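You operate a simulated robot arm through the tools that you are given. There is no shell and no other tool. Be economical: measure what you need, move in short steps, check, and stop when the job is done.

Carry out the task below with a simulated robot arm. There is one attempt and no reset: what you move stays moved.

Task
Stand each shell on its ring on the spray board and plug it.

It is judged by the outcome, as a careful person would: the job done as asked, and still so three seconds after it is handed in. It fails if anything else is knocked over, pushed out of place, dropped, spilled or broken.

Robot
A 6-joint arm with a two-finger parallel gripper, fixed in place. Base frame: the origin is at the foot of the arm, x ahead of it, y to its left, z up; the work surface is at about z = 0.87. Lengths are in m, angles in degrees, forces in N, time in s.
With the tool pointing down near the work surface it reaches from about 0.26 to 0.68 m from the base axis. Its first joint turns from -66.0 to 66.0 degrees. Payload 2.9 kg.
The tool frame sits at the grasp point between the pads (the TCP): z along the fingers, y along the line on which they close. The tips reach 0.03 m beyond it. The gripper opens to 0.11 m. The fingers are 0.02 m wide and 0.01 m thick; the gripper's body (0.048 by 0.112 m) begins 0.055 m behind the TCP.
Orientation is told as [roll, pitch, yaw] about the base's x, y, z axes, in that order, counted from this pose: with the fingers straight down and closing along the base's y, the tool's x points along the base's -x, its y along +y and its z along -z.

Tools
- The arm moves only by the tool step_arm. Its argument "increments" is a list of rows, each a list of 7 numbers: the shift along the tool's x, y, z in cm, then the turn, a rotation vector about the tool's x, y, z in degrees, then the gripper command, from -1 (fully open) to 1 (shut), values between in proportion. In form: [[tx, ty, tz, ax, ay, az, fingers], ...]. A call has 1 to 20 rows; each row shifts and turns the commanded pose from where the row before left it, along the tool's axes as they then stand. Each row takes 0.2 s and may step no farther than 0.05 m and 8.6 degrees from the row before; otherwise, or with a gripper value out of range, the whole call is refused. A pose out of reach is approached as far as the arm can. The call stops where the force on the tool passes 40 N (or 10 N more than at its start, if that is more) or the arm is blocked; 0.2 s more then pass. The fingers move at their own pace (about 0.108 m/s each) and stop on an object; they squeeze with about 39 N. The grip force told is the motor's: it shows also when the fingers shut on nothing. Time passes only in rows, and 0.2 s behind the last, so rows that do not move let the fingers close. The reply holds the time, the measured pose of the TCP, the force on the tool along the base axes, the opening and the grip force, in the units named above and with some noise.
- Cameras (640 x 400 px; columns grow to the right, rows downward): "scene" is fixed at [0.0795, 0.4292, 1.4022]; the picture's right is [-0.84, -0.54, 0.00], its down [-0.22, 0.34, -0.92] and it looks along [0.50, -0.77, -0.40] (base axes); focal length 324 px, centre (320, 200). "wrist" rides on the gripper at [0.072, 0.017, -0.103] in the tool frame; the picture's right is [-0.23, 0.97, 0.00], its down [-0.76, -0.18, -0.62] and it looks along [-0.61, -0.14, 0.78] (tool axes); focal length 222 px, centre (320, 200). There is no depth. A picture from a camera that has moved, and an enlarged one, comes with that camera's place and axes in the base frame and with its lens. The place of the scene camera against the robot may be out by one fixed shift of up to 0.018 m in any direction.
- camera(camera): a new picture of that camera. No time passes.
- close_up(camera, box): a new picture of the part [left, top, right, bottom] of that camera's present view, enlarged. No time passes.
- close_job(): hands the job in; it is judged then, once.

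Go step by step. Nothing tells you positions but the pictures and the camera data: compare them with the known pose of the tool, close in by small moves and look again before you grip or let go. The budget is 120 turns and 68 pictures, counting those below and the enlarged ones. Unless the task says otherwise, let go and move clear before handing in, and close with one line.

The tools are called after "Call:" as a command line: name --pt "numbers of a row" for each row, then --argument value for the rest, lists and objects as JSON in quotes. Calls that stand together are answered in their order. step_arm: Moves the arm, as the interface text tells. Its arguments: {"type":"object","properties":{"increments":{"type":"array","items":{"type":"array","items":{"type":"number"}}}},"required":["increments"]} The other tools are called the same way: camera (camera) takes a picture; close_up (camera, box) takes an enlarged picture of a part of a camera's view; close_job () hands the job in.

At the start:

```text
time_s: 0.0
tcp_pos: [0.4375, -0.0552, 1.2147]
tcp_rot: [0.0, 0.0, 0.0]
ft_force: [0.3, -0.6, -0.4]
width: 0.1099
grasp_force: 0.0
```

scene: 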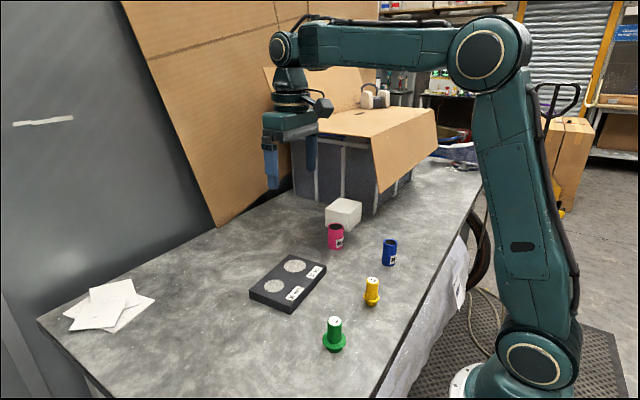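
wrist: 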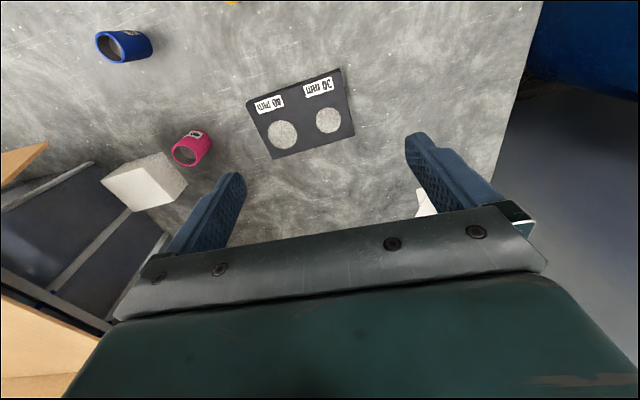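

I see a dark board with two rings, a pink and a blue shell, and a yellow and a green plug. I'll enlarge the views to read the labels.

Call:
close_up --camera "scene" --box '[230, 190, 430, 315]'

Call:
close_up --camera "scene" --box '[310, 210, 420, 360]'

Call:
close_up --camera "wrist" --box '[80, 0, 370, 180]'

```text
3.20 times, centred on (330, 252) of scene
camera zoom: at [0.0795, 0.4292, 1.4022], right [-0.84, -0.54, 0.0], down [-0.22, 0.34, -0.92], along [0.5, -0.77, -0.4], focal length 1036 px, centre (288, 32)
```

zoom: 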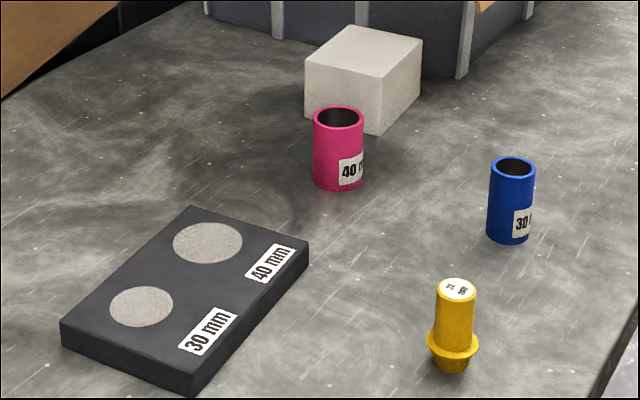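

```text
2.67 times, centred on (365, 285) of scene
camera zoom: at [0.0795, 0.4292, 1.4022], right [-0.84, -0.54, 0.0], down [-0.22, 0.34, -0.92], along [0.5, -0.77, -0.4], focal length 864 px, centre (200, -27)
```

zoom: 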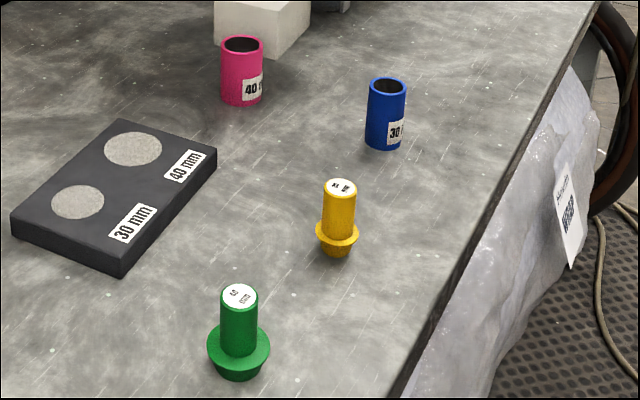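

```text
2.21 times, centred on (225, 90) of wrist
camera zoom: at [0.3654, -0.0383, 1.3192], right [0.23, 0.97, 0.0], down [0.76, -0.18, 0.62], along [0.61, -0.14, -0.78], focal length 490 px, centre (530, 443)
```

zoom: 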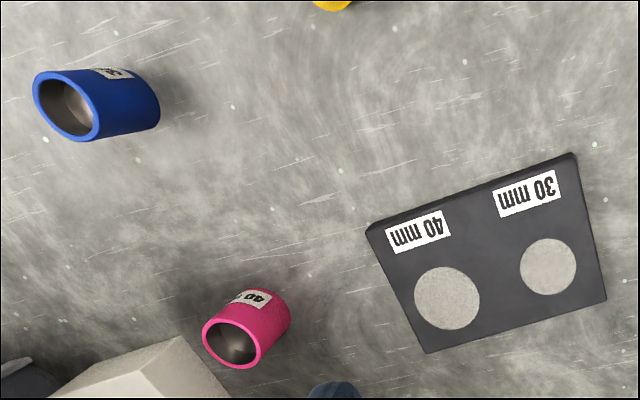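

Pink is the 40 mm shell (about x 0.50, y -0.33) and blue is the 30 mm one (about 0.325, -0.33). The green plug is marked 40 and the yellow one 30. I'll turn the tool to yaw -90 so the fingers close along base x, then look again.

Call:
step_arm --pt "0 0 0 0 0 8.18 -1" --pt "0 0 0 0 0 8.18 -1" --pt "0 0 0 0 0 8.18 -1" --pt "0 0 0 0 0 8.18 -1" --pt "0 0 0 0 0 8.18 -1" --pt "0 0 0 0 0 8.18 -1" --pt "0 0 0 0 0 8.18 -1" --pt "0 0 0 0 0 8.18 -1" --pt "0 0 0 0 0 8.18 -1" --pt "0 0 0 0 0 8.18 -1" --pt "0 0 0 0 0 8.2 -1" --pt "0 0 0 0 0 0 -1"

Call:
camera --camera "wrist"

```text
time_s: 2.6
tcp_pos: [0.4399, -0.056, 1.215]
tcp_rot: [0.1, 0.0, -90.1]
ft_force: [-0.2, -0.1, 0.3]
width: 0.11
grasp_force: 0.0
```

```text
62 pictures are left
camera wrist: at [0.4555, 0.0168, 1.3191], right [0.97, -0.23, 0.0], down [-0.18, -0.76, 0.62], along [-0.14, -0.61, -0.78], focal length 222 px, centre (320, 200)
```

wrist: 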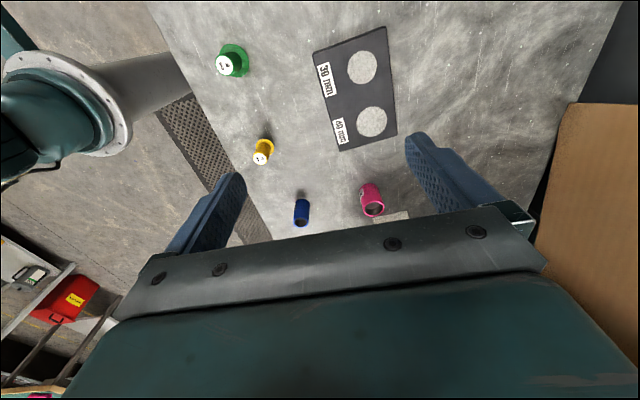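

Everything is visible from here. I'll enlarge this view to measure.

Call:
close_up --camera "wrist" --box '[200, 20, 420, 157]'

Call:
close_up --camera "wrist" --box '[240, 130, 420, 242]'

```text
2.91 times, centred on (310, 88) of wrist
camera zoom: at [0.4555, 0.0168, 1.3191], right [0.97, -0.23, 0.0], down [-0.18, -0.76, 0.62], along [-0.14, -0.61, -0.78], focal length 646 px, centre (349, 524)
```

zoom: 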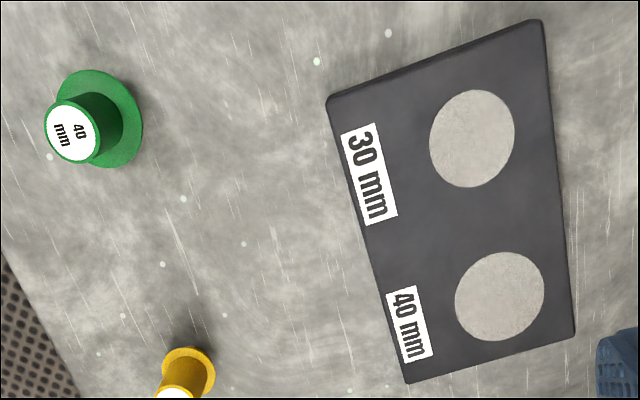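

```text
3.56 times, centred on (330, 186) of wrist
camera zoom: at [0.4555, 0.0168, 1.3191], right [0.97, -0.23, 0.0], down [-0.18, -0.76, 0.62], along [-0.14, -0.61, -0.78], focal length 790 px, centre (284, 250)
```

zoom: 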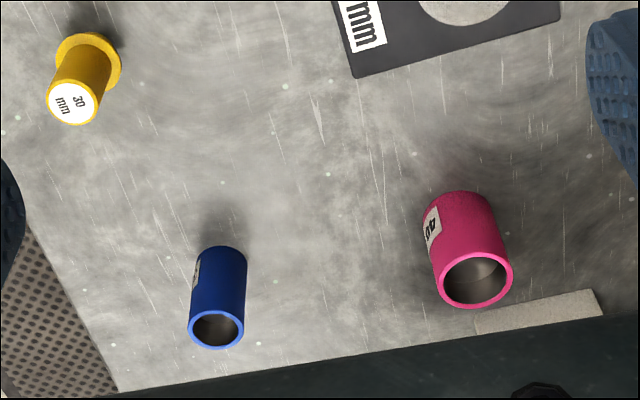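

Pink's centre is about (0.499, -0.330), and the white box's face is near y = -0.38, so fingers closing along x will clear it. I'll move above pink and check.

Call:
step_arm --pt "-4 1 0 0 0 0 -1" --pt "-4 1 0 0 0 0 -1" --pt "-4 1 0 0 0 0 -1" --pt "-4 1 0 0 0 0 -1" --pt "-4 1 2 0 0 0 -1" --pt "-4 0.9 3 0 0 0 -1" --pt "-3.4 0 4 0 0 0 -1" --pt "0 0 4 0 0 0 -1" --pt "0 0 4 0 0 0 -1" --pt "0 0 3 0 0 0 -1" --pt "0 0 0 0 0 0 -1"

Call:
camera --camera "wrist"

Call:
camera --camera "scene"

```text
refused: row 6 steps farther than a row can; nothing moved
```

```text
59 pictures are left
camera wrist: at [0.4555, 0.0168, 1.3191], right [0.97, -0.23, 0.0], down [-0.18, -0.76, 0.62], along [-0.14, -0.61, -0.78], focal length 222 px, centre (320, 200)
```

wrist: 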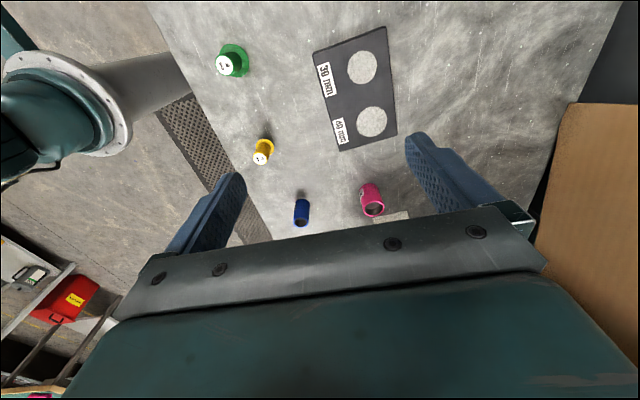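

```text
58 pictures are left
```

scene: 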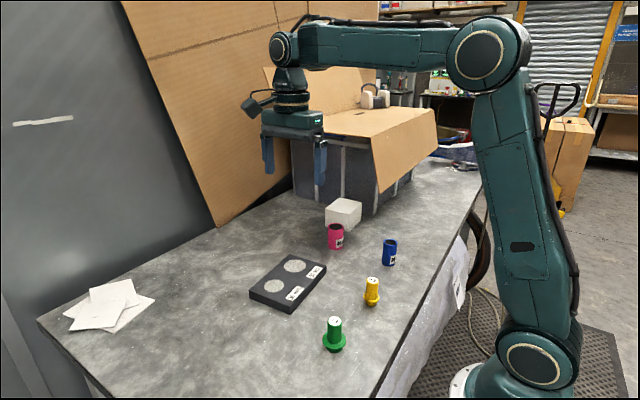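

The call was refused because one row was too long. Nothing moved, so I'll repeat it with shorter rows.

Call:
step_arm --pt "-4 1 0 0 0 0 -1" --pt "-4 1 0 0 0 0 -1" --pt "-4 1 0 0 0 0 -1" --pt "-4 1 0 0 0 0 -1" --pt "-4 1 0 0 0 0 -1" --pt "-4 0.9 0 0 0 0 -1" --pt "-3.4 0 0 0 0 0 -1" --pt "0 0 4 0 0 0 -1" --pt "0 0 4 0 0 0 -1" --pt "0 0 4 0 0 0 -1" --pt "0 0 4 0 0 0 -1" --pt "0 0 3 0 0 0 -1" --pt "0 0 0 0 0 0 -1"

Call:
camera --camera "wrist"

Call:
camera --camera "scene"

```text
time_s: 5.4
tcp_pos: [0.4908, -0.3236, 1.019]
tcp_rot: [0.1, 0.0, -90.0]
ft_force: [0.2, 0.0, -0.2]
width: 0.1097
grasp_force: 0.0
out of reach, approached as far as the arm can: row 7
```

```text
57 pictures are left
camera wrist: at [0.507, -0.252, 1.1231], right [0.97, -0.23, 0.0], down [-0.18, -0.76, 0.62], along [-0.14, -0.61, -0.78], focal length 222 px, centre (320, 200)
```

wrist: 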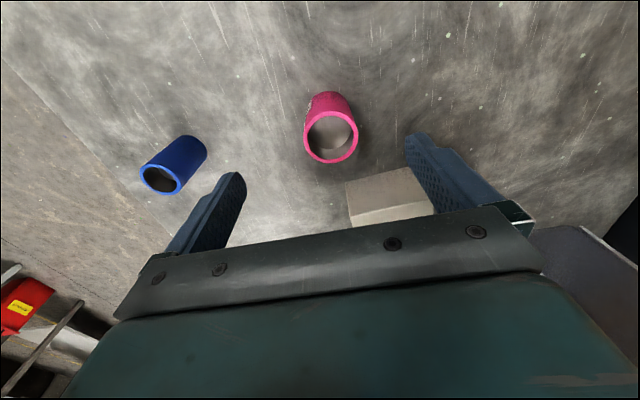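

```text
56 pictures are left
```

scene: 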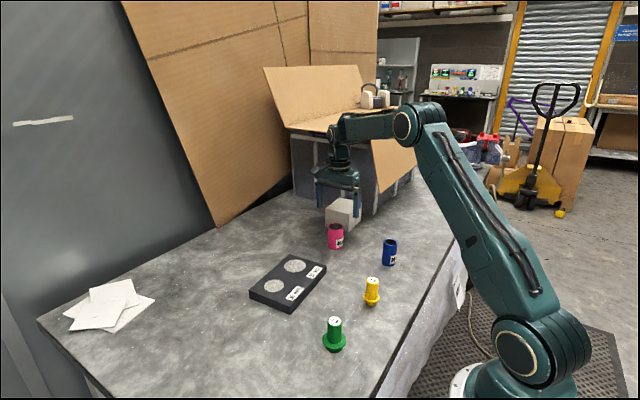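

Pink's centre measures (0.498, -0.330). I'll align on it and lower to z about 0.915.

Call:
step_arm --pt "-0.65 0.75 1 0 0 0 -1" --pt "0 0 2 0 0 0 -1" --pt "0 0 2 0 0 0 -1" --pt "0 0 2 0 0 0 -1" --pt "0 0 2 0 0 0 -1" --pt "0 0 1.4 0 0 0 -1" --pt "0 0 0 0 0 0 -1"

Call:
camera --camera "wrist"

```text
time_s: 7.0
tcp_pos: [0.4988, -0.3298, 0.9157]
tcp_rot: [0.0, 0.0, -90.1]
ft_force: [-0.8, 0.2, -0.3]
width: 0.1099
grasp_force: 0.0
```

```text
55 pictures are left
camera wrist: at [0.5141, -0.2583, 1.0203], right [0.97, -0.23, 0.0], down [-0.18, -0.76, 0.62], along [-0.14, -0.61, -0.78], focal length 222 px, centre (320, 200)
```

wrist: 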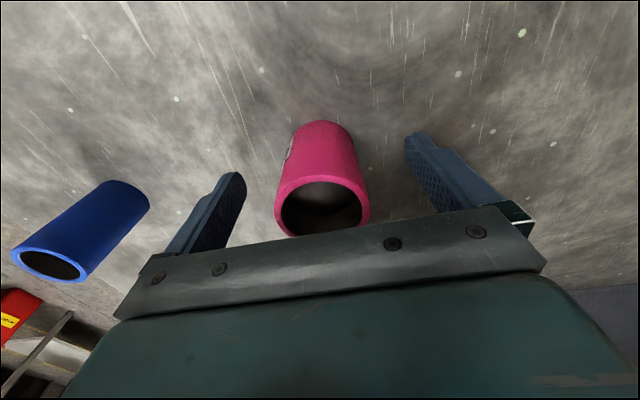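

Centred on pink. I'll close the fingers.

Call:
step_arm --pt "0 0 0 0 0 0 1" --pt "0 0 0 0 0 0 1" --pt "0 0 0 0 0 0 1" --pt "0 0 0 0 0 0 1"

Call:
camera --camera "wrist"

```text
time_s: 8.0
tcp_pos: [0.4982, -0.3301, 0.9165]
tcp_rot: [0.0, 0.0, -90.0]
ft_force: [-0.7, -0.4, -0.3]
width: 0.0477
grasp_force: 38.9
```

```text
54 pictures are left
camera wrist: at [0.5141, -0.2583, 1.0206], right [0.97, -0.23, 0.0], down [-0.18, -0.76, 0.62], along [-0.14, -0.61, -0.78], focal length 222 px, centre (320, 200)
```

wrist: 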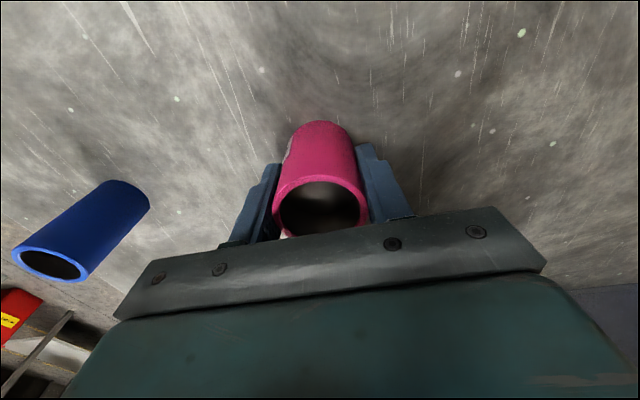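

Gripped at 48 mm. I'll lift, then carry it over the 40 mm ring.

Call:
step_arm --pt "0 0 -1 0 0 0 1" --pt "0 0 -3 0 0 0 1" --pt "0 0 -4 0 0 0 1" --pt "3.5 0.5 0 0 0 0 1" --pt "3.5 0.5 0 0 0 0 1" --pt "3.5 0.5 0 0 0 0 1" --pt "3.5 0.5 0 0 0 0 1" --pt "3.5 0.2 0 0 0 0 1" --pt "0.3 0 0 0 0 0 1" --pt "0 0 0 0 0 0 1"

Call:
camera --camera "wrist"

```text
time_s: 10.2
tcp_pos: [0.5182, -0.1528, 0.9961]
tcp_rot: [0.0, 0.0, -90.0]
ft_force: [0.3, -0.1, -0.9]
width: 0.0474
grasp_force: 39.6
```

```text
53 pictures are left
camera wrist: at [0.5356, -0.0823, 1.1007], right [0.97, -0.23, 0.0], down [-0.18, -0.76, 0.62], along [-0.14, -0.61, -0.78], focal length 222 px, centre (320, 200)
```

wrist: 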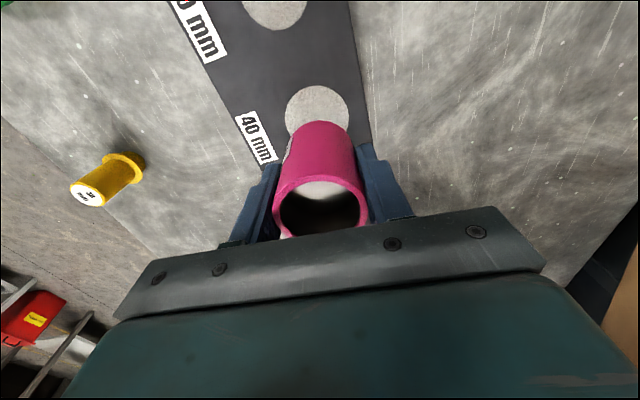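

I'll enlarge this view to fix the ring centre.

Call:
close_up --camera "wrist" --box '[220, 0, 412, 120]'

```text
3.33 times, centred on (316, 60) of wrist
camera zoom: at [0.5356, -0.0823, 1.1007], right [0.97, -0.23, 0.0], down [-0.18, -0.76, 0.62], along [-0.14, -0.61, -0.78], focal length 740 px, centre (333, 667)
```

zoom: 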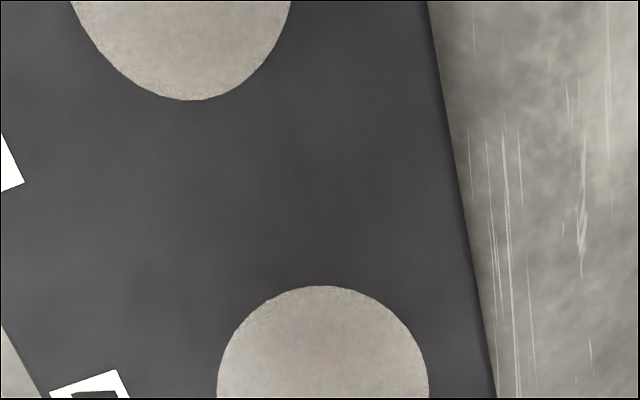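

The ring centre is (0.517, -0.1525) with radius 30 mm, and the shell is practically over it. I'll lower it gently.

Call:
step_arm --pt "0 -0.1 2 0 0 0 1" --pt "0 0 2 0 0 0 1" --pt "0 0 1 0 0 0 1" --pt "0 0 0.3 0 0 0 1" --pt "0 0 0 0 0 0 1"

Call:
camera --camera "wrist"

Call:
close_up --camera "scene" --box '[240, 210, 370, 320]'

```text
time_s: 11.4
tcp_pos: [0.5182, -0.1526, 0.9428]
tcp_rot: [0.0, 0.1, -90.0]
ft_force: [-0.2, -1.0, -0.6]
width: 0.0472
grasp_force: 39.0
```

```text
51 pictures are left
camera wrist: at [0.5346, -0.0803, 1.0469], right [0.97, -0.23, 0.0], down [-0.18, -0.76, 0.62], along [-0.14, -0.61, -0.78], focal length 222 px, centre (320, 200)
```

wrist: 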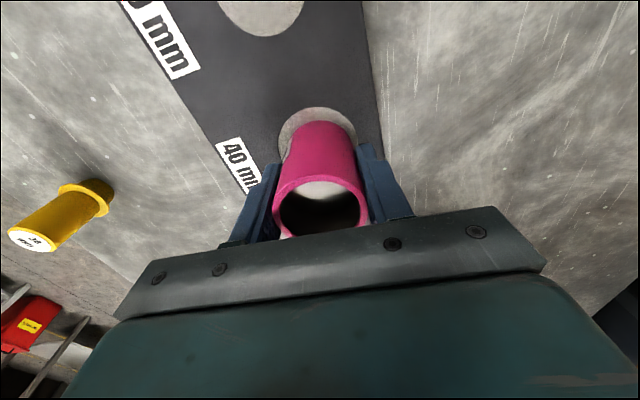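

```text
3.64 times, centred on (305, 265) of scene
camera zoom: at [0.0795, 0.4292, 1.4022], right [-0.84, -0.54, 0.0], down [-0.22, 0.34, -0.92], along [0.5, -0.77, -0.4], focal length 1178 px, centre (374, -36)
```

zoom: 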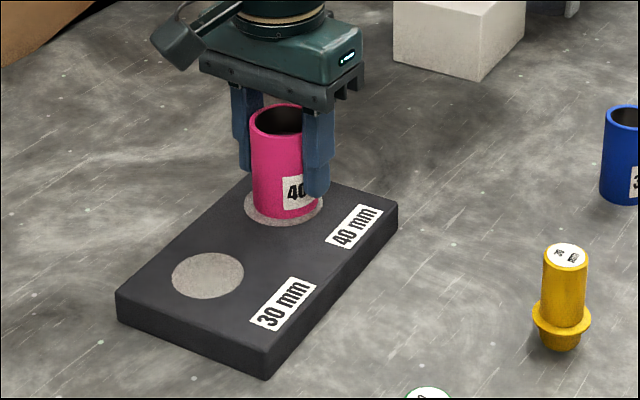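

Nearly down. I'll go in small steps until contact shows.

Call:
step_arm --pt "0 0 0.2 0 0 0 1" --pt "0 0 0.2 0 0 0 1" --pt "0 0 0 0 0 0 1"

Call:
close_up --camera "scene" --box '[280, 230, 350, 280]'

Call:
close_up --camera "wrist" --box '[240, 90, 400, 190]'

```text
time_s: 12.2
tcp_pos: [0.518, -0.1518, 0.9428]
tcp_rot: [0.2, -0.1, -90.0]
ft_force: [-7.0, 3.2, 37.9]
width: 0.0473
grasp_force: 38.8
```

```text
8.00 times, centred on (315, 255) of scene
camera zoom: at [0.0787, 0.4294, 1.4021], right [-0.84, -0.54, 0.0], down [-0.22, 0.34, -0.92], along [0.5, -0.77, -0.4], focal length 2591 px, centre (360, -240)
```

zoom: 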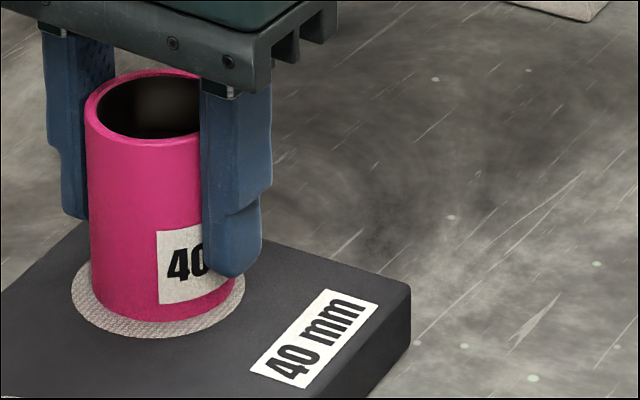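

```text
4.00 times, centred on (320, 140) of wrist
camera zoom: at [0.5339, -0.0802, 1.0463], right [0.97, -0.23, 0.01], down [-0.18, -0.76, 0.62], along [-0.14, -0.61, -0.78], focal length 888 px, centre (320, 440)
```

zoom: 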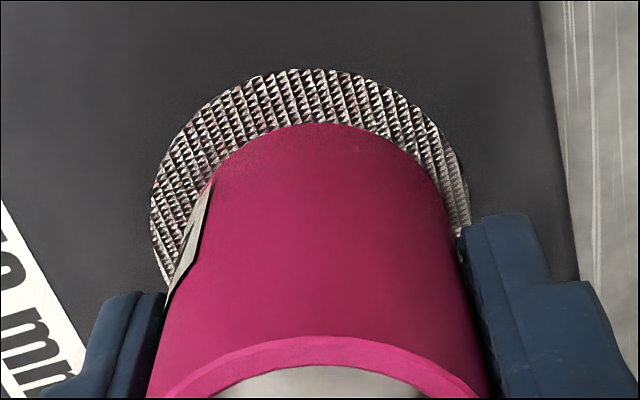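

It's touching, and inside the ring but about 2–3 mm off centre. I'll lift slightly, correct that and set it down again.

Call:
step_arm --pt "0 0 -0.8 0 0 0 1" --pt "0.3 -0.25 0 0 0 0 1" --pt "0 0 0 0 0 0 1" --pt "0 0 0.3 0 0 0 1" --pt "0 0 0.25 0 0 0 1" --pt "0 0 0 0 0 0 1"

Call:
close_up --camera "wrist" --box '[240, 90, 400, 190]'

```text
time_s: 13.6
tcp_pos: [0.5152, -0.15, 0.9416]
tcp_rot: [-0.1, 0.0, -90.0]
ft_force: [-3.8, 1.2, 7.9]
width: 0.0474
grasp_force: 39.2
```

```text
4.00 times, centred on (320, 140) of wrist
camera zoom: at [0.531, -0.0779, 1.0464], right [0.97, -0.23, 0.0], down [-0.18, -0.76, 0.62], along [-0.14, -0.61, -0.78], focal length 888 px, centre (320, 440)
```

zoom: 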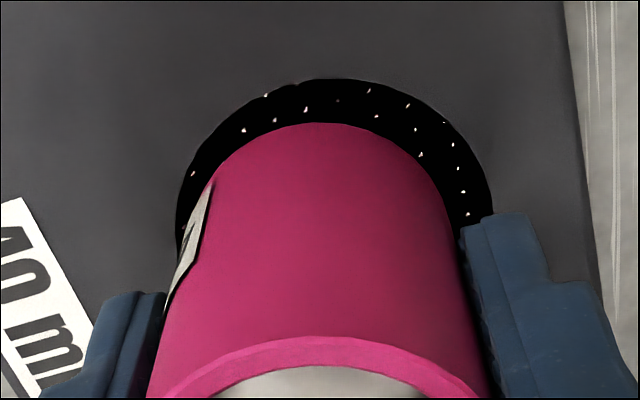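

Centred and lightly seated. I'll open and rise.

Call:
step_arm --pt "0 0 0 0 0 0 -0.5" --pt "0 0 0 0 0 0 -0.5" --pt "0 0 0 0 0 0 -1" --pt "0 0 -2 0 0 0 -1" --pt "0 0 -4 0 0 0 -1" --pt "0 0 -4 0 0 0 -1" --pt "0 0 0 0 0 0 -1"

Call:
camera --camera "wrist"

Call:
close_up --camera "scene" --box '[240, 210, 400, 310]'

```text
time_s: 15.2
tcp_pos: [0.5183, -0.1461, 1.0407]
tcp_rot: [0.0, 0.0, -90.1]
ft_force: [0.5, 0.1, -0.6]
width: 0.1099
grasp_force: 0.0
```

```text
46 pictures are left
camera wrist: at [0.5337, -0.0751, 1.1458], right [0.97, -0.23, 0.0], down [-0.18, -0.76, 0.62], along [-0.14, -0.61, -0.78], focal length 222 px, centre (320, 200)
```

wrist: 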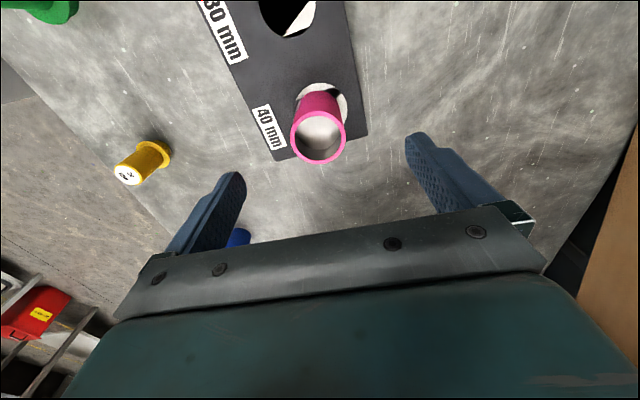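

```text
4.00 times, centred on (320, 260) of scene
camera zoom: at [0.0795, 0.4292, 1.4022], right [-0.84, -0.54, 0.0], down [-0.22, 0.34, -0.92], along [0.5, -0.77, -0.4], focal length 1295 px, centre (320, -40)
```

zoom: 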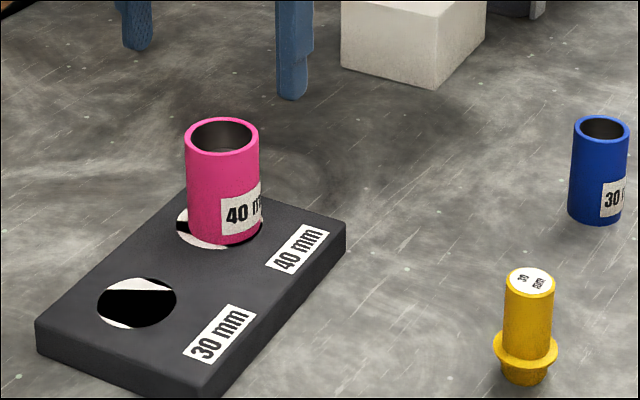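

Pink stands well on its ring. Next is blue, at about (0.328, -0.334).

Call:
step_arm --pt "-3.1 -3.1 0 0 0 0 -1" --pt "-3.1 -3.1 0 0 0 0 -1" --pt "-3.1 -3.1 0 0 0 0 -1" --pt "-3.1 -3.1 0 0 0 0 -1" --pt "-3.1 -3.1 0 0 0 0 -1" --pt "-3.1 -3.1 0 0 0 0 -1" --pt "0 0 2 0 0 0 -1" --pt "0 0 0 0 0 0 -1"

Call:
camera --camera "wrist"

```text
time_s: 17.0
tcp_pos: [0.3279, -0.3376, 1.0221]
tcp_rot: [0.0, 0.0, -90.0]
ft_force: [0.4, 0.7, -0.9]
width: 0.1099
grasp_force: 0.0
```

```text
44 pictures are left
camera wrist: at [0.3443, -0.2665, 1.1259], right [0.97, -0.23, 0.0], down [-0.18, -0.76, 0.62], along [-0.14, -0.61, -0.78], focal length 222 px, centre (320, 200)
```

wrist: 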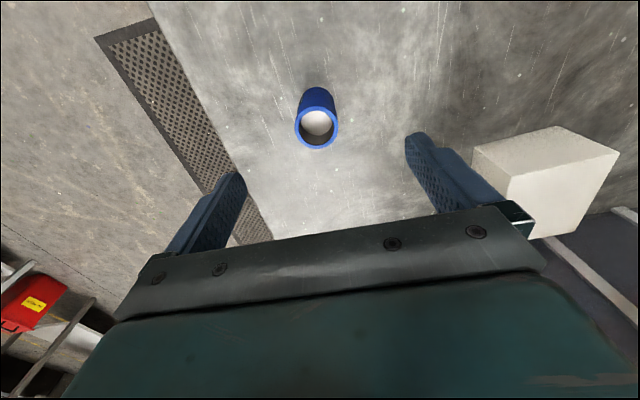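

Blue is at (0.3265, -0.3345). I'll align, descend and grip.

Call:
step_arm --pt "0.3 -0.15 1 0 0 0 -1" --pt "0 0 2 0 0 0 -1" --pt "0 0 2 0 0 0 -1" --pt "0 0 2 0 0 0 -1" --pt "0 0 2 0 0 0 -1" --pt "0 0 1.6 0 0 0 -1" --pt "0 0 0 0 0 0 -1"

Call:
camera --camera "wrist"

```text
time_s: 18.6
tcp_pos: [0.3281, -0.332, 0.9152]
tcp_rot: [-0.1, 0.0, -90.0]
ft_force: [0.7, -0.3, 0.8]
width: 0.1102
grasp_force: 0.1
```

```text
43 pictures are left
camera wrist: at [0.3446, -0.2603, 1.0189], right [0.97, -0.23, 0.0], down [-0.18, -0.76, 0.62], along [-0.14, -0.61, -0.78], focal length 222 px, centre (320, 200)
```

wrist: 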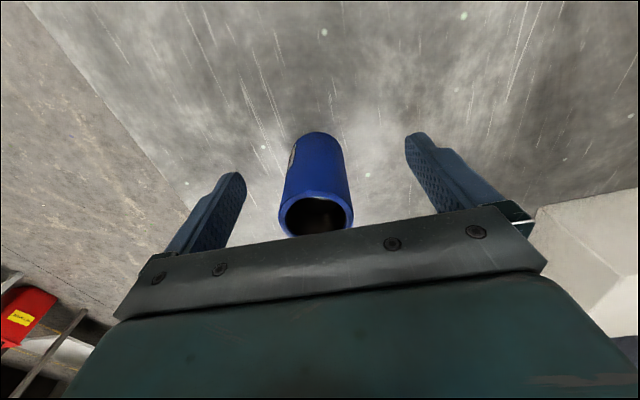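

I'm about 2.5 mm off in each direction, so I'll correct that and close.

Call:
step_arm --pt "-0.25 -0.25 0 0 0 0 -1" --pt "0 0 0 0 0 0 0" --pt "0 0 0 0 0 0 1" --pt "0 0 0 0 0 0 1" --pt "0 0 0 0 0 0 1" --pt "0 0 0 0 0 0 1"

Call:
camera --camera "wrist"

```text
time_s: 20.0
tcp_pos: [0.3265, -0.3347, 0.9147]
tcp_rot: [-0.1, 0.0, -90.0]
ft_force: [-0.9, -0.7, -0.3]
width: 0.0373
grasp_force: 39.3
```

```text
42 pictures are left
camera wrist: at [0.3424, -0.2627, 1.0189], right [0.97, -0.23, 0.0], down [-0.18, -0.76, 0.62], along [-0.14, -0.61, -0.78], focal length 222 px, centre (320, 200)
```

wrist: 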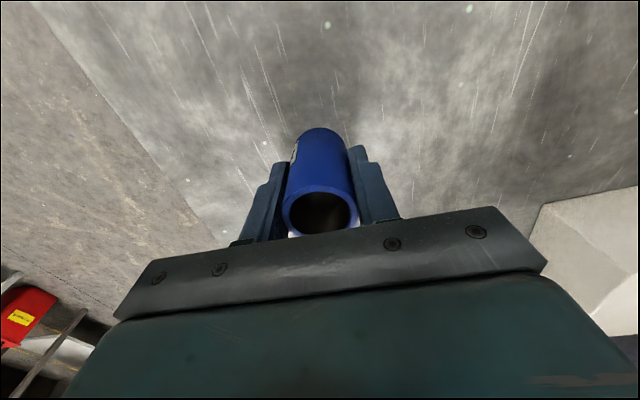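

Gripped at 37 mm. I'll lift high and carry it over the 30 mm ring, near (0.512, -0.056).

Call:
step_arm --pt "0 0 -2 0 0 0 1" --pt "0 0 -4.5 0 0 0 1" --pt "0 0 -4.5 0 0 0 1" --pt "0 0 -4 0 0 0 1" --pt "3.48 2.31 0 0 0 0 1" --pt "3.48 2.31 0 0 0 0 1" --pt "3.48 2.31 0 0 0 0 1" --pt "3.48 2.31 0 0 0 0 1" --pt "3.48 2.31 0 0 0 0 1" --pt "3.48 2.31 0 0 0 0 1" --pt "3.48 2.31 0 0 0 0 1" --pt "3.48 2.31 0 0 0 0 1" --pt "0 0 3 0 0 0 1" --pt "0 0 3 0 0 0 1" --pt "0 0 1 0 0 0 1" --pt "0 0 0 0 0 0 1"

Call:
close_up --camera "wrist" --box '[220, 40, 412, 160]'

Call:
close_up --camera "scene" --box '[230, 200, 390, 310]'

```text
time_s: 23.4
tcp_pos: [0.5098, -0.0548, 0.996]
tcp_rot: [0.0, -0.1, -90.0]
ft_force: [0.2, -0.3, -1.5]
width: 0.0374
grasp_force: 39.4
```

```text
3.33 times, centred on (316, 100) of wrist
camera zoom: at [0.5257, 0.0159, 1.1011], right [0.97, -0.23, 0.0], down [-0.18, -0.76, 0.62], along [-0.14, -0.61, -0.78], focal length 740 px, centre (333, 533)
```

zoom: 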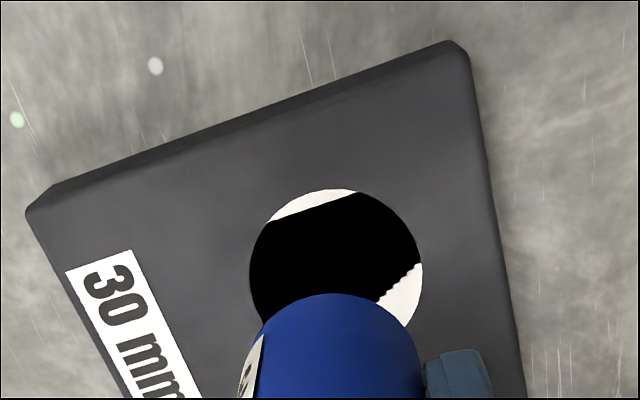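

```text
3.64 times, centred on (310, 255) of scene
camera zoom: at [0.0795, 0.4292, 1.4022], right [-0.84, -0.54, 0.0], down [-0.22, 0.34, -0.92], along [0.5, -0.77, -0.4], focal length 1178 px, centre (356, 0)
```

zoom: 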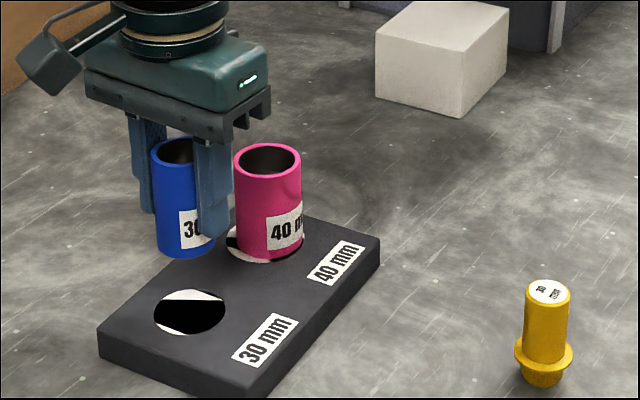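

The 30 mm ring centre is about (0.508, -0.056). I'll nudge toward it and lower to just above the board.

Call:
step_arm --pt "-0.1 -0.2 2 0 0 0 1" --pt "0 0 2 0 0 0 1" --pt "0 0 1 0 0 0 1" --pt "0 0 0 0 0 0 1"

Call:
close_up --camera "wrist" --box '[240, 90, 400, 190]'

Call:
close_up --camera "scene" --box '[240, 235, 320, 310]'

```text
time_s: 24.4
tcp_pos: [0.5084, -0.0567, 0.9461]
tcp_rot: [0.0, 0.0, -90.0]
ft_force: [0.4, -0.5, -1.2]
width: 0.0372
grasp_force: 39.0
```

```text
4.00 times, centred on (320, 140) of wrist
camera zoom: at [0.5235, 0.0145, 1.0502], right [0.97, -0.23, 0.0], down [-0.18, -0.76, 0.62], along [-0.14, -0.61, -0.78], focal length 888 px, centre (320, 440)
```

zoom: 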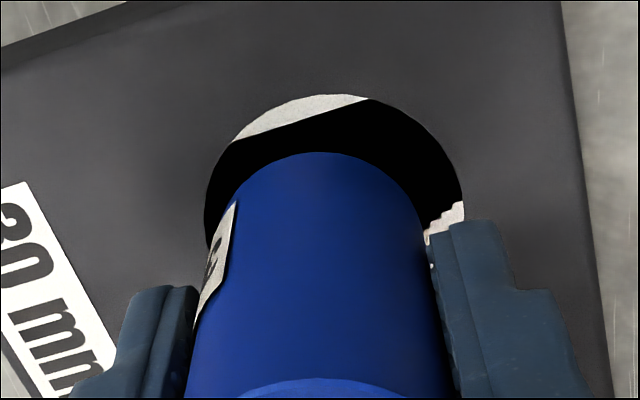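

```text
5.33 times, centred on (280, 272) of scene
camera zoom: at [0.0795, 0.4292, 1.4022], right [-0.84, -0.54, 0.0], down [-0.22, 0.34, -0.92], along [0.5, -0.77, -0.4], focal length 1727 px, centre (533, -187)
```

zoom: 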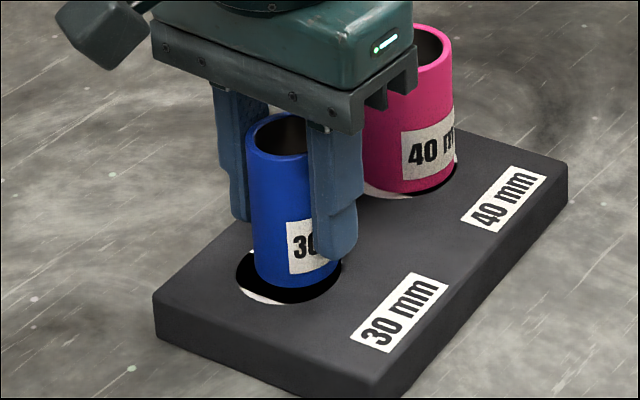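

Alignment looks good. I'll lower to contact.

Call:
step_arm --pt "0 0 0.3 0 0 0 1" --pt "0 0 0.2 0 0 0 1" --pt "0 0 0 0 0 0 1"

Call:
close_up --camera "wrist" --box '[240, 90, 400, 190]'

```text
time_s: 25.2
tcp_pos: [0.5074, -0.0577, 0.9403]
tcp_rot: [0.0, 0.0, -90.1]
ft_force: [-7.7, 1.2, 12.7]
width: 0.0376
grasp_force: 39.6
```

```text
4.00 times, centred on (320, 140) of wrist
camera zoom: at [0.5245, 0.0142, 1.0449], right [0.97, -0.23, 0.0], down [-0.18, -0.76, 0.62], along [-0.14, -0.61, -0.78], focal length 888 px, centre (320, 440)
```

zoom: 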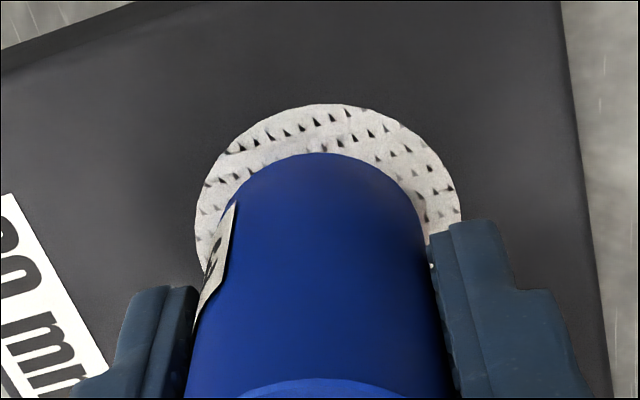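

Seated within the ring. I'll release and rise.

Call:
step_arm --pt "0 0 0 0 0 0 -0.3" --pt "0 0 0 0 0 0 -0.5" --pt "0 0 0 0 0 0 -1" --pt "0 0 -2 0 0 0 -1" --pt "0 0 -4 0 0 0 -1" --pt "0 0 -5 0 0 0 -1" --pt "0 0 0 0 0 0 -1"

Call:
camera --camera "wrist"

Call:
close_up --camera "scene" --box '[240, 210, 400, 310]'

```text
time_s: 26.8
tcp_pos: [0.5099, -0.0589, 1.0491]
tcp_rot: [0.0, -0.1, -90.1]
ft_force: [0.2, -0.3, 0.2]
width: 0.1101
grasp_force: 0.2
```

```text
36 pictures are left
camera wrist: at [0.5268, 0.0138, 1.1537], right [0.97, -0.23, 0.0], down [-0.18, -0.76, 0.62], along [-0.14, -0.61, -0.78], focal length 222 px, centre (320, 200)
```

wrist: 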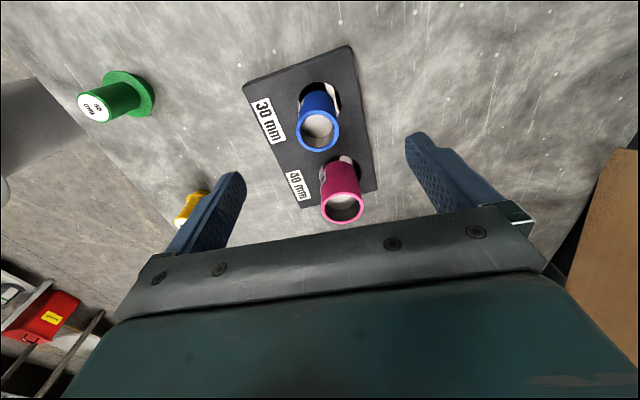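

```text
4.00 times, centred on (320, 260) of scene
camera zoom: at [0.0795, 0.4292, 1.4022], right [-0.84, -0.54, 0.0], down [-0.22, 0.34, -0.92], along [0.5, -0.77, -0.4], focal length 1295 px, centre (320, -40)
```

zoom: 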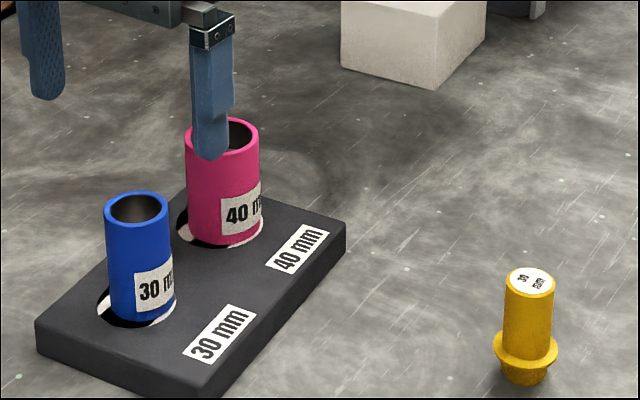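

Both shells stand on their rings: blue at (0.508, -0.058), pink at (0.515, -0.150). Now I'll go to the yellow 30 mm plug, near (0.300, -0.156).

Call:
step_arm --pt "-1.63 -3.5 0 0 0 0 -1" --pt "-1.63 -3.5 0 0 0 0 -1" --pt "-1.63 -3.5 0 0 0 0 -1" --pt "-1.63 -3.5 0 0 0 0 -1" --pt "-1.63 -3.5 0 0 0 0 -1" --pt "-1.63 -3.5 0 0 0 0 -1" --pt "0 0 2 0 0 0 -1" --pt "0 0 0 0 0 0 -1"

Call:
camera --camera "wrist"

```text
time_s: 28.6
tcp_pos: [0.3001, -0.156, 1.031]
tcp_rot: [0.1, 0.0, -90.0]
ft_force: [-0.4, 0.2, 0.7]
width: 0.11
grasp_force: 0.0
```

```text
34 pictures are left
camera wrist: at [0.316, -0.084, 1.1357], right [0.97, -0.23, 0.0], down [-0.18, -0.76, 0.62], along [-0.14, -0.61, -0.78], focal length 222 px, centre (320, 200)
```

wrist: 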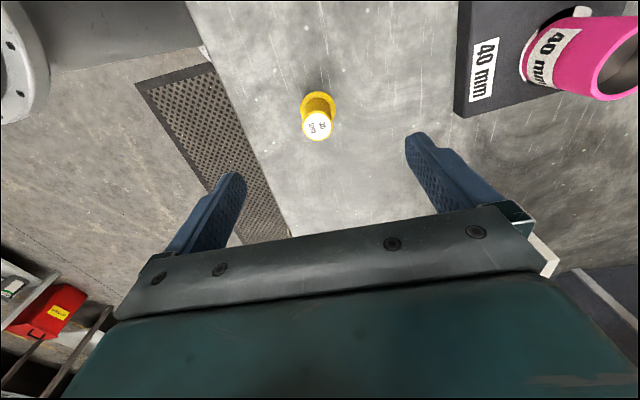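

Yellow's top is at about (0.298, -0.154). I'll align, descend and check.

Call:
step_arm --pt "0.2 -0.2 2 0 0 0 -1" --pt "0 0 3 0 0 0 -1" --pt "0 0 3 0 0 0 -1" --pt "0 0 2.1 0 0 0 -1" --pt "0 0 0 0 0 0 -1"

Call:
camera --camera "wrist"

Call:
close_up --camera "scene" --box '[320, 230, 420, 320]'

```text
time_s: 29.8
tcp_pos: [0.2969, -0.1536, 0.9276]
tcp_rot: [0.0, 0.1, -90.0]
ft_force: [-0.5, 0.0, -0.1]
width: 0.1097
grasp_force: 0.0
```

```text
33 pictures are left
camera wrist: at [0.313, -0.0818, 1.032], right [0.97, -0.23, 0.0], down [-0.18, -0.76, 0.62], along [-0.14, -0.61, -0.78], focal length 222 px, centre (320, 200)
```

wrist: 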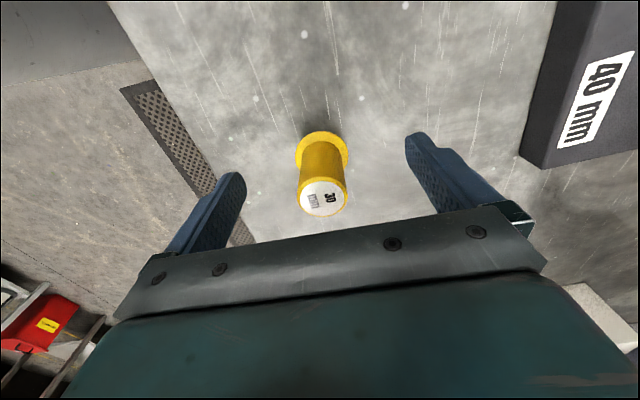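

```text
4.44 times, centred on (370, 275) of scene
camera zoom: at [0.0795, 0.4292, 1.4022], right [-0.84, -0.54, 0.0], down [-0.22, 0.34, -0.92], along [0.5, -0.77, -0.4], focal length 1439 px, centre (98, -133)
```

zoom: 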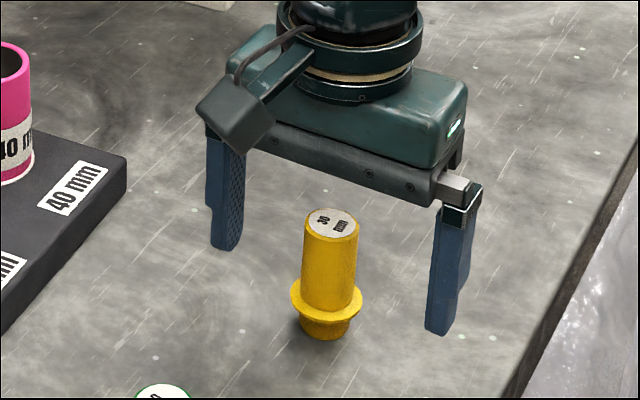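

Nearly centred, so I'll shift 1.5 mm and close on the stem.

Call:
step_arm --pt "-0.15 0.1 0 0 0 0 -0.5" --pt "0 0 0 0 0 0 0" --pt "0 0 0 0 0 0 1" --pt "0 0 0 0 0 0 1" --pt "0 0 0 0 0 0 1" --pt "0 0 0 0 0 0 1"

Call:
close_up --camera "scene" --box '[320, 230, 420, 320]'

```text
time_s: 31.2
tcp_pos: [0.2985, -0.1549, 0.929]
tcp_rot: [0.0, 0.0, -90.0]
ft_force: [0.1, -0.4, 0.1]
width: 0.0263
grasp_force: 39.0
```

```text
4.44 times, centred on (370, 275) of scene
camera zoom: at [0.0795, 0.4291, 1.4022], right [-0.84, -0.54, 0.0], down [-0.22, 0.34, -0.92], along [0.5, -0.77, -0.4], focal length 1439 px, centre (98, -133)
```

zoom: 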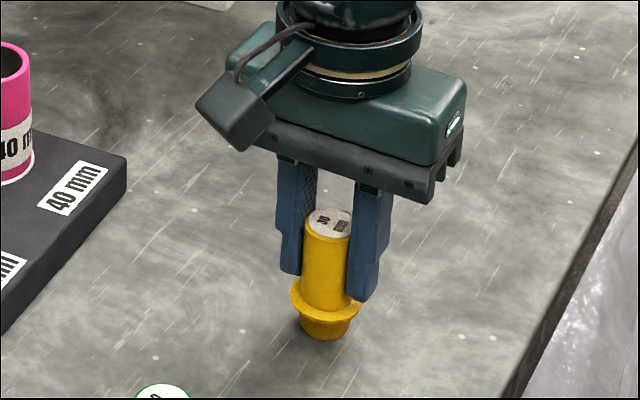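

Gripped at 26 mm. I'll lift and carry it over the blue shell.

Call:
step_arm --pt "0 0 -2 0 0 0 1" --pt "0 0 -4.5 0 0 0 1" --pt "0 0 -4.5 0 0 0 1" --pt "0 0 -4 0 0 0 1" --pt "1.61 3.49 0 0 0 0 1" --pt "1.61 3.49 0 0 0 0 1" --pt "1.61 3.49 0 0 0 0 1" --pt "1.61 3.49 0 0 0 0 1" --pt "1.61 3.49 0 0 0 0 1" --pt "1.61 3.49 0 0 0 0 1" --pt "0 0 2 0 0 0 1" --pt "0 0 1.5 0 0 0 1" --pt "0 0 0 0 0 0 1"

Call:
close_up --camera "wrist" --box '[230, 80, 422, 230]'

Call:
close_up --camera "scene" --box '[230, 195, 350, 300]'

```text
time_s: 34.0
tcp_pos: [0.5051, -0.0584, 1.0452]
tcp_rot: [-0.1, 0.0, -90.0]
ft_force: [-0.3, 0.2, 0.2]
width: 0.0263
grasp_force: 39.0
```

```text
2.67 times, centred on (326, 155) of wrist
camera zoom: at [0.5222, 0.0126, 1.1496], right [0.97, -0.23, 0.0], down [-0.18, -0.76, 0.62], along [-0.14, -0.61, -0.78], focal length 592 px, centre (304, 320)
```

zoom: 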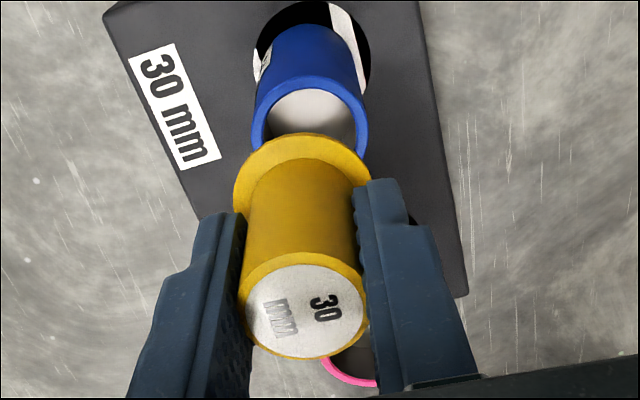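

```text
3.81 times, centred on (290, 248) of scene
camera zoom: at [0.0795, 0.4292, 1.4022], right [-0.84, -0.54, 0.0], down [-0.22, 0.34, -0.92], along [0.5, -0.77, -0.4], focal length 1234 px, centre (434, 19)
```

zoom: 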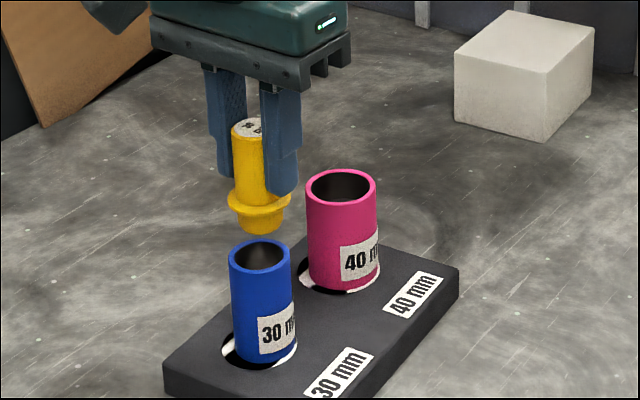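

The plug is slightly toward -x of the blue mouth. I'll correct by about 3 mm, lower near the rim and look again.

Call:
step_arm --pt "-0.1 0.3 0.7 0 0 0 1" --pt "0 0 0.7 0 0 0 1" --pt "0 0 0 0 0 0 1"

Call:
close_up --camera "wrist" --box '[230, 80, 422, 200]'

Call:
close_up --camera "scene" --box '[260, 220, 340, 270]'

```text
time_s: 34.8
tcp_pos: [0.5105, -0.0582, 1.031]
tcp_rot: [-0.1, 0.1, -90.0]
ft_force: [0.4, 0.0, -0.7]
width: 0.0262
grasp_force: 39.6
```

```text
3.33 times, centred on (326, 140) of wrist
camera zoom: at [0.5269, 0.0136, 1.1348], right [0.97, -0.23, 0.0], down [-0.18, -0.76, 0.62], along [-0.14, -0.61, -0.78], focal length 740 px, centre (300, 400)
```

zoom: 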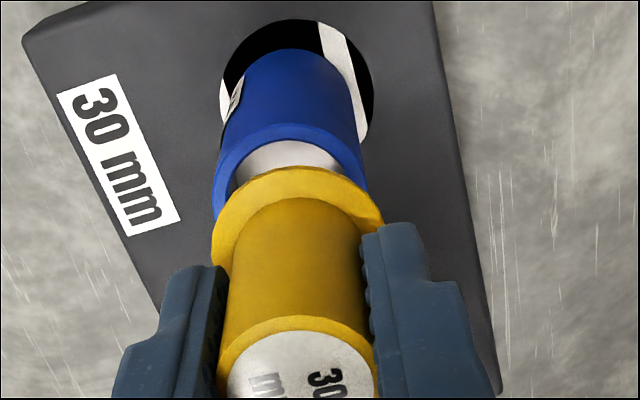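

```text
8.00 times, centred on (300, 245) of scene
camera zoom: at [0.0795, 0.4292, 1.4022], right [-0.84, -0.54, 0.0], down [-0.22, 0.34, -0.92], along [0.5, -0.77, -0.4], focal length 2591 px, centre (480, -160)
```

zoom: 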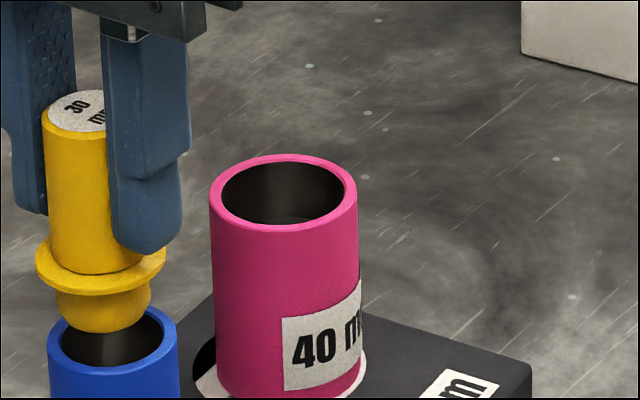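

The plug is about 2 mm toward +x. I'll correct that and start the insertion.

Call:
step_arm --pt "-0.05 -0.2 0 0 0 0 1" --pt "0 0 0.4 0 0 0 1" --pt "0 0 0.4 0 0 0 1" --pt "0 0 0 0 0 0 1"

Call:
close_up --camera "scene" --box '[250, 220, 330, 270]'

Call:
close_up --camera "wrist" --box '[230, 80, 422, 200]'

```text
time_s: 35.8
tcp_pos: [0.5078, -0.0593, 1.0223]
tcp_rot: [0.1, -0.1, -90.0]
ft_force: [-1.2, -0.3, -0.6]
width: 0.0265
grasp_force: 39.0
```

```text
8.00 times, centred on (290, 245) of scene
camera zoom: at [0.0795, 0.4292, 1.4022], right [-0.84, -0.54, 0.0], down [-0.22, 0.34, -0.92], along [0.5, -0.77, -0.4], focal length 2591 px, centre (560, -160)
```

zoom: 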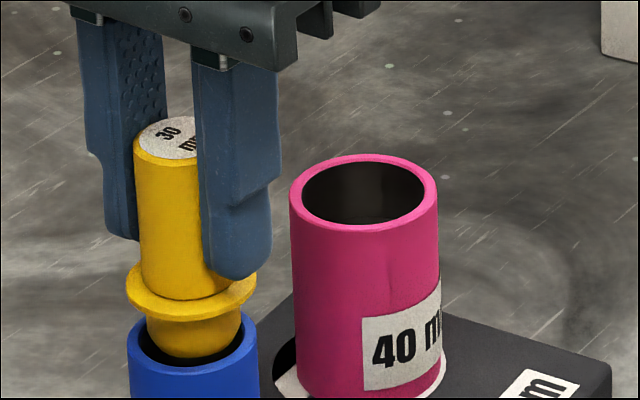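

```text
3.33 times, centred on (326, 140) of wrist
camera zoom: at [0.5249, 0.0119, 1.126], right [0.97, -0.23, 0.0], down [-0.18, -0.76, 0.62], along [-0.14, -0.61, -0.78], focal length 740 px, centre (300, 400)
```

zoom: 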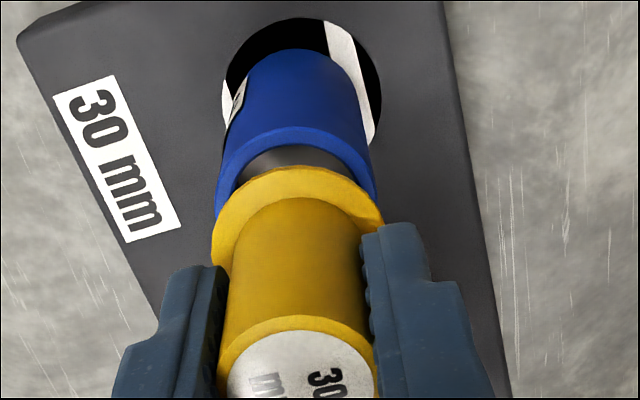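

Centred in both views. I'll continue down in small steps.

Call:
step_arm --pt "0 0 0.4 0 0 0 1" --pt "0 0 0.4 0 0 0 1" --pt "0 0 0 0 0 0 1"

Call:
close_up --camera "scene" --box '[250, 220, 330, 270]'

```text
time_s: 36.6
tcp_pos: [0.5086, -0.0609, 1.0147]
tcp_rot: [0.1, 0.0, -90.0]
ft_force: [-0.6, 1.7, 6.2]
width: 0.0266
grasp_force: 38.7
```

```text
8.00 times, centred on (290, 245) of scene
camera zoom: at [0.0794, 0.4292, 1.4022], right [-0.84, -0.54, 0.0], down [-0.22, 0.34, -0.92], along [0.5, -0.77, -0.4], focal length 2591 px, centre (560, -160)
```

zoom: 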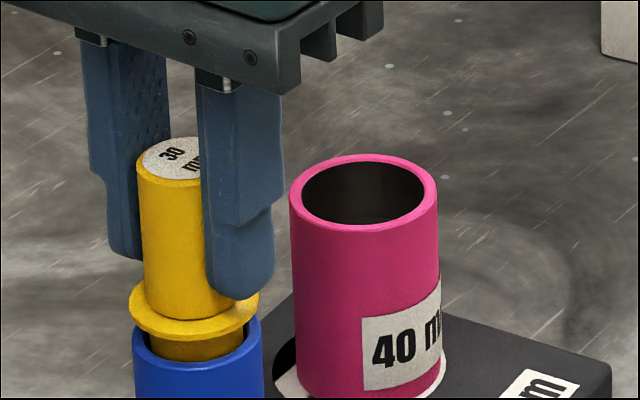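

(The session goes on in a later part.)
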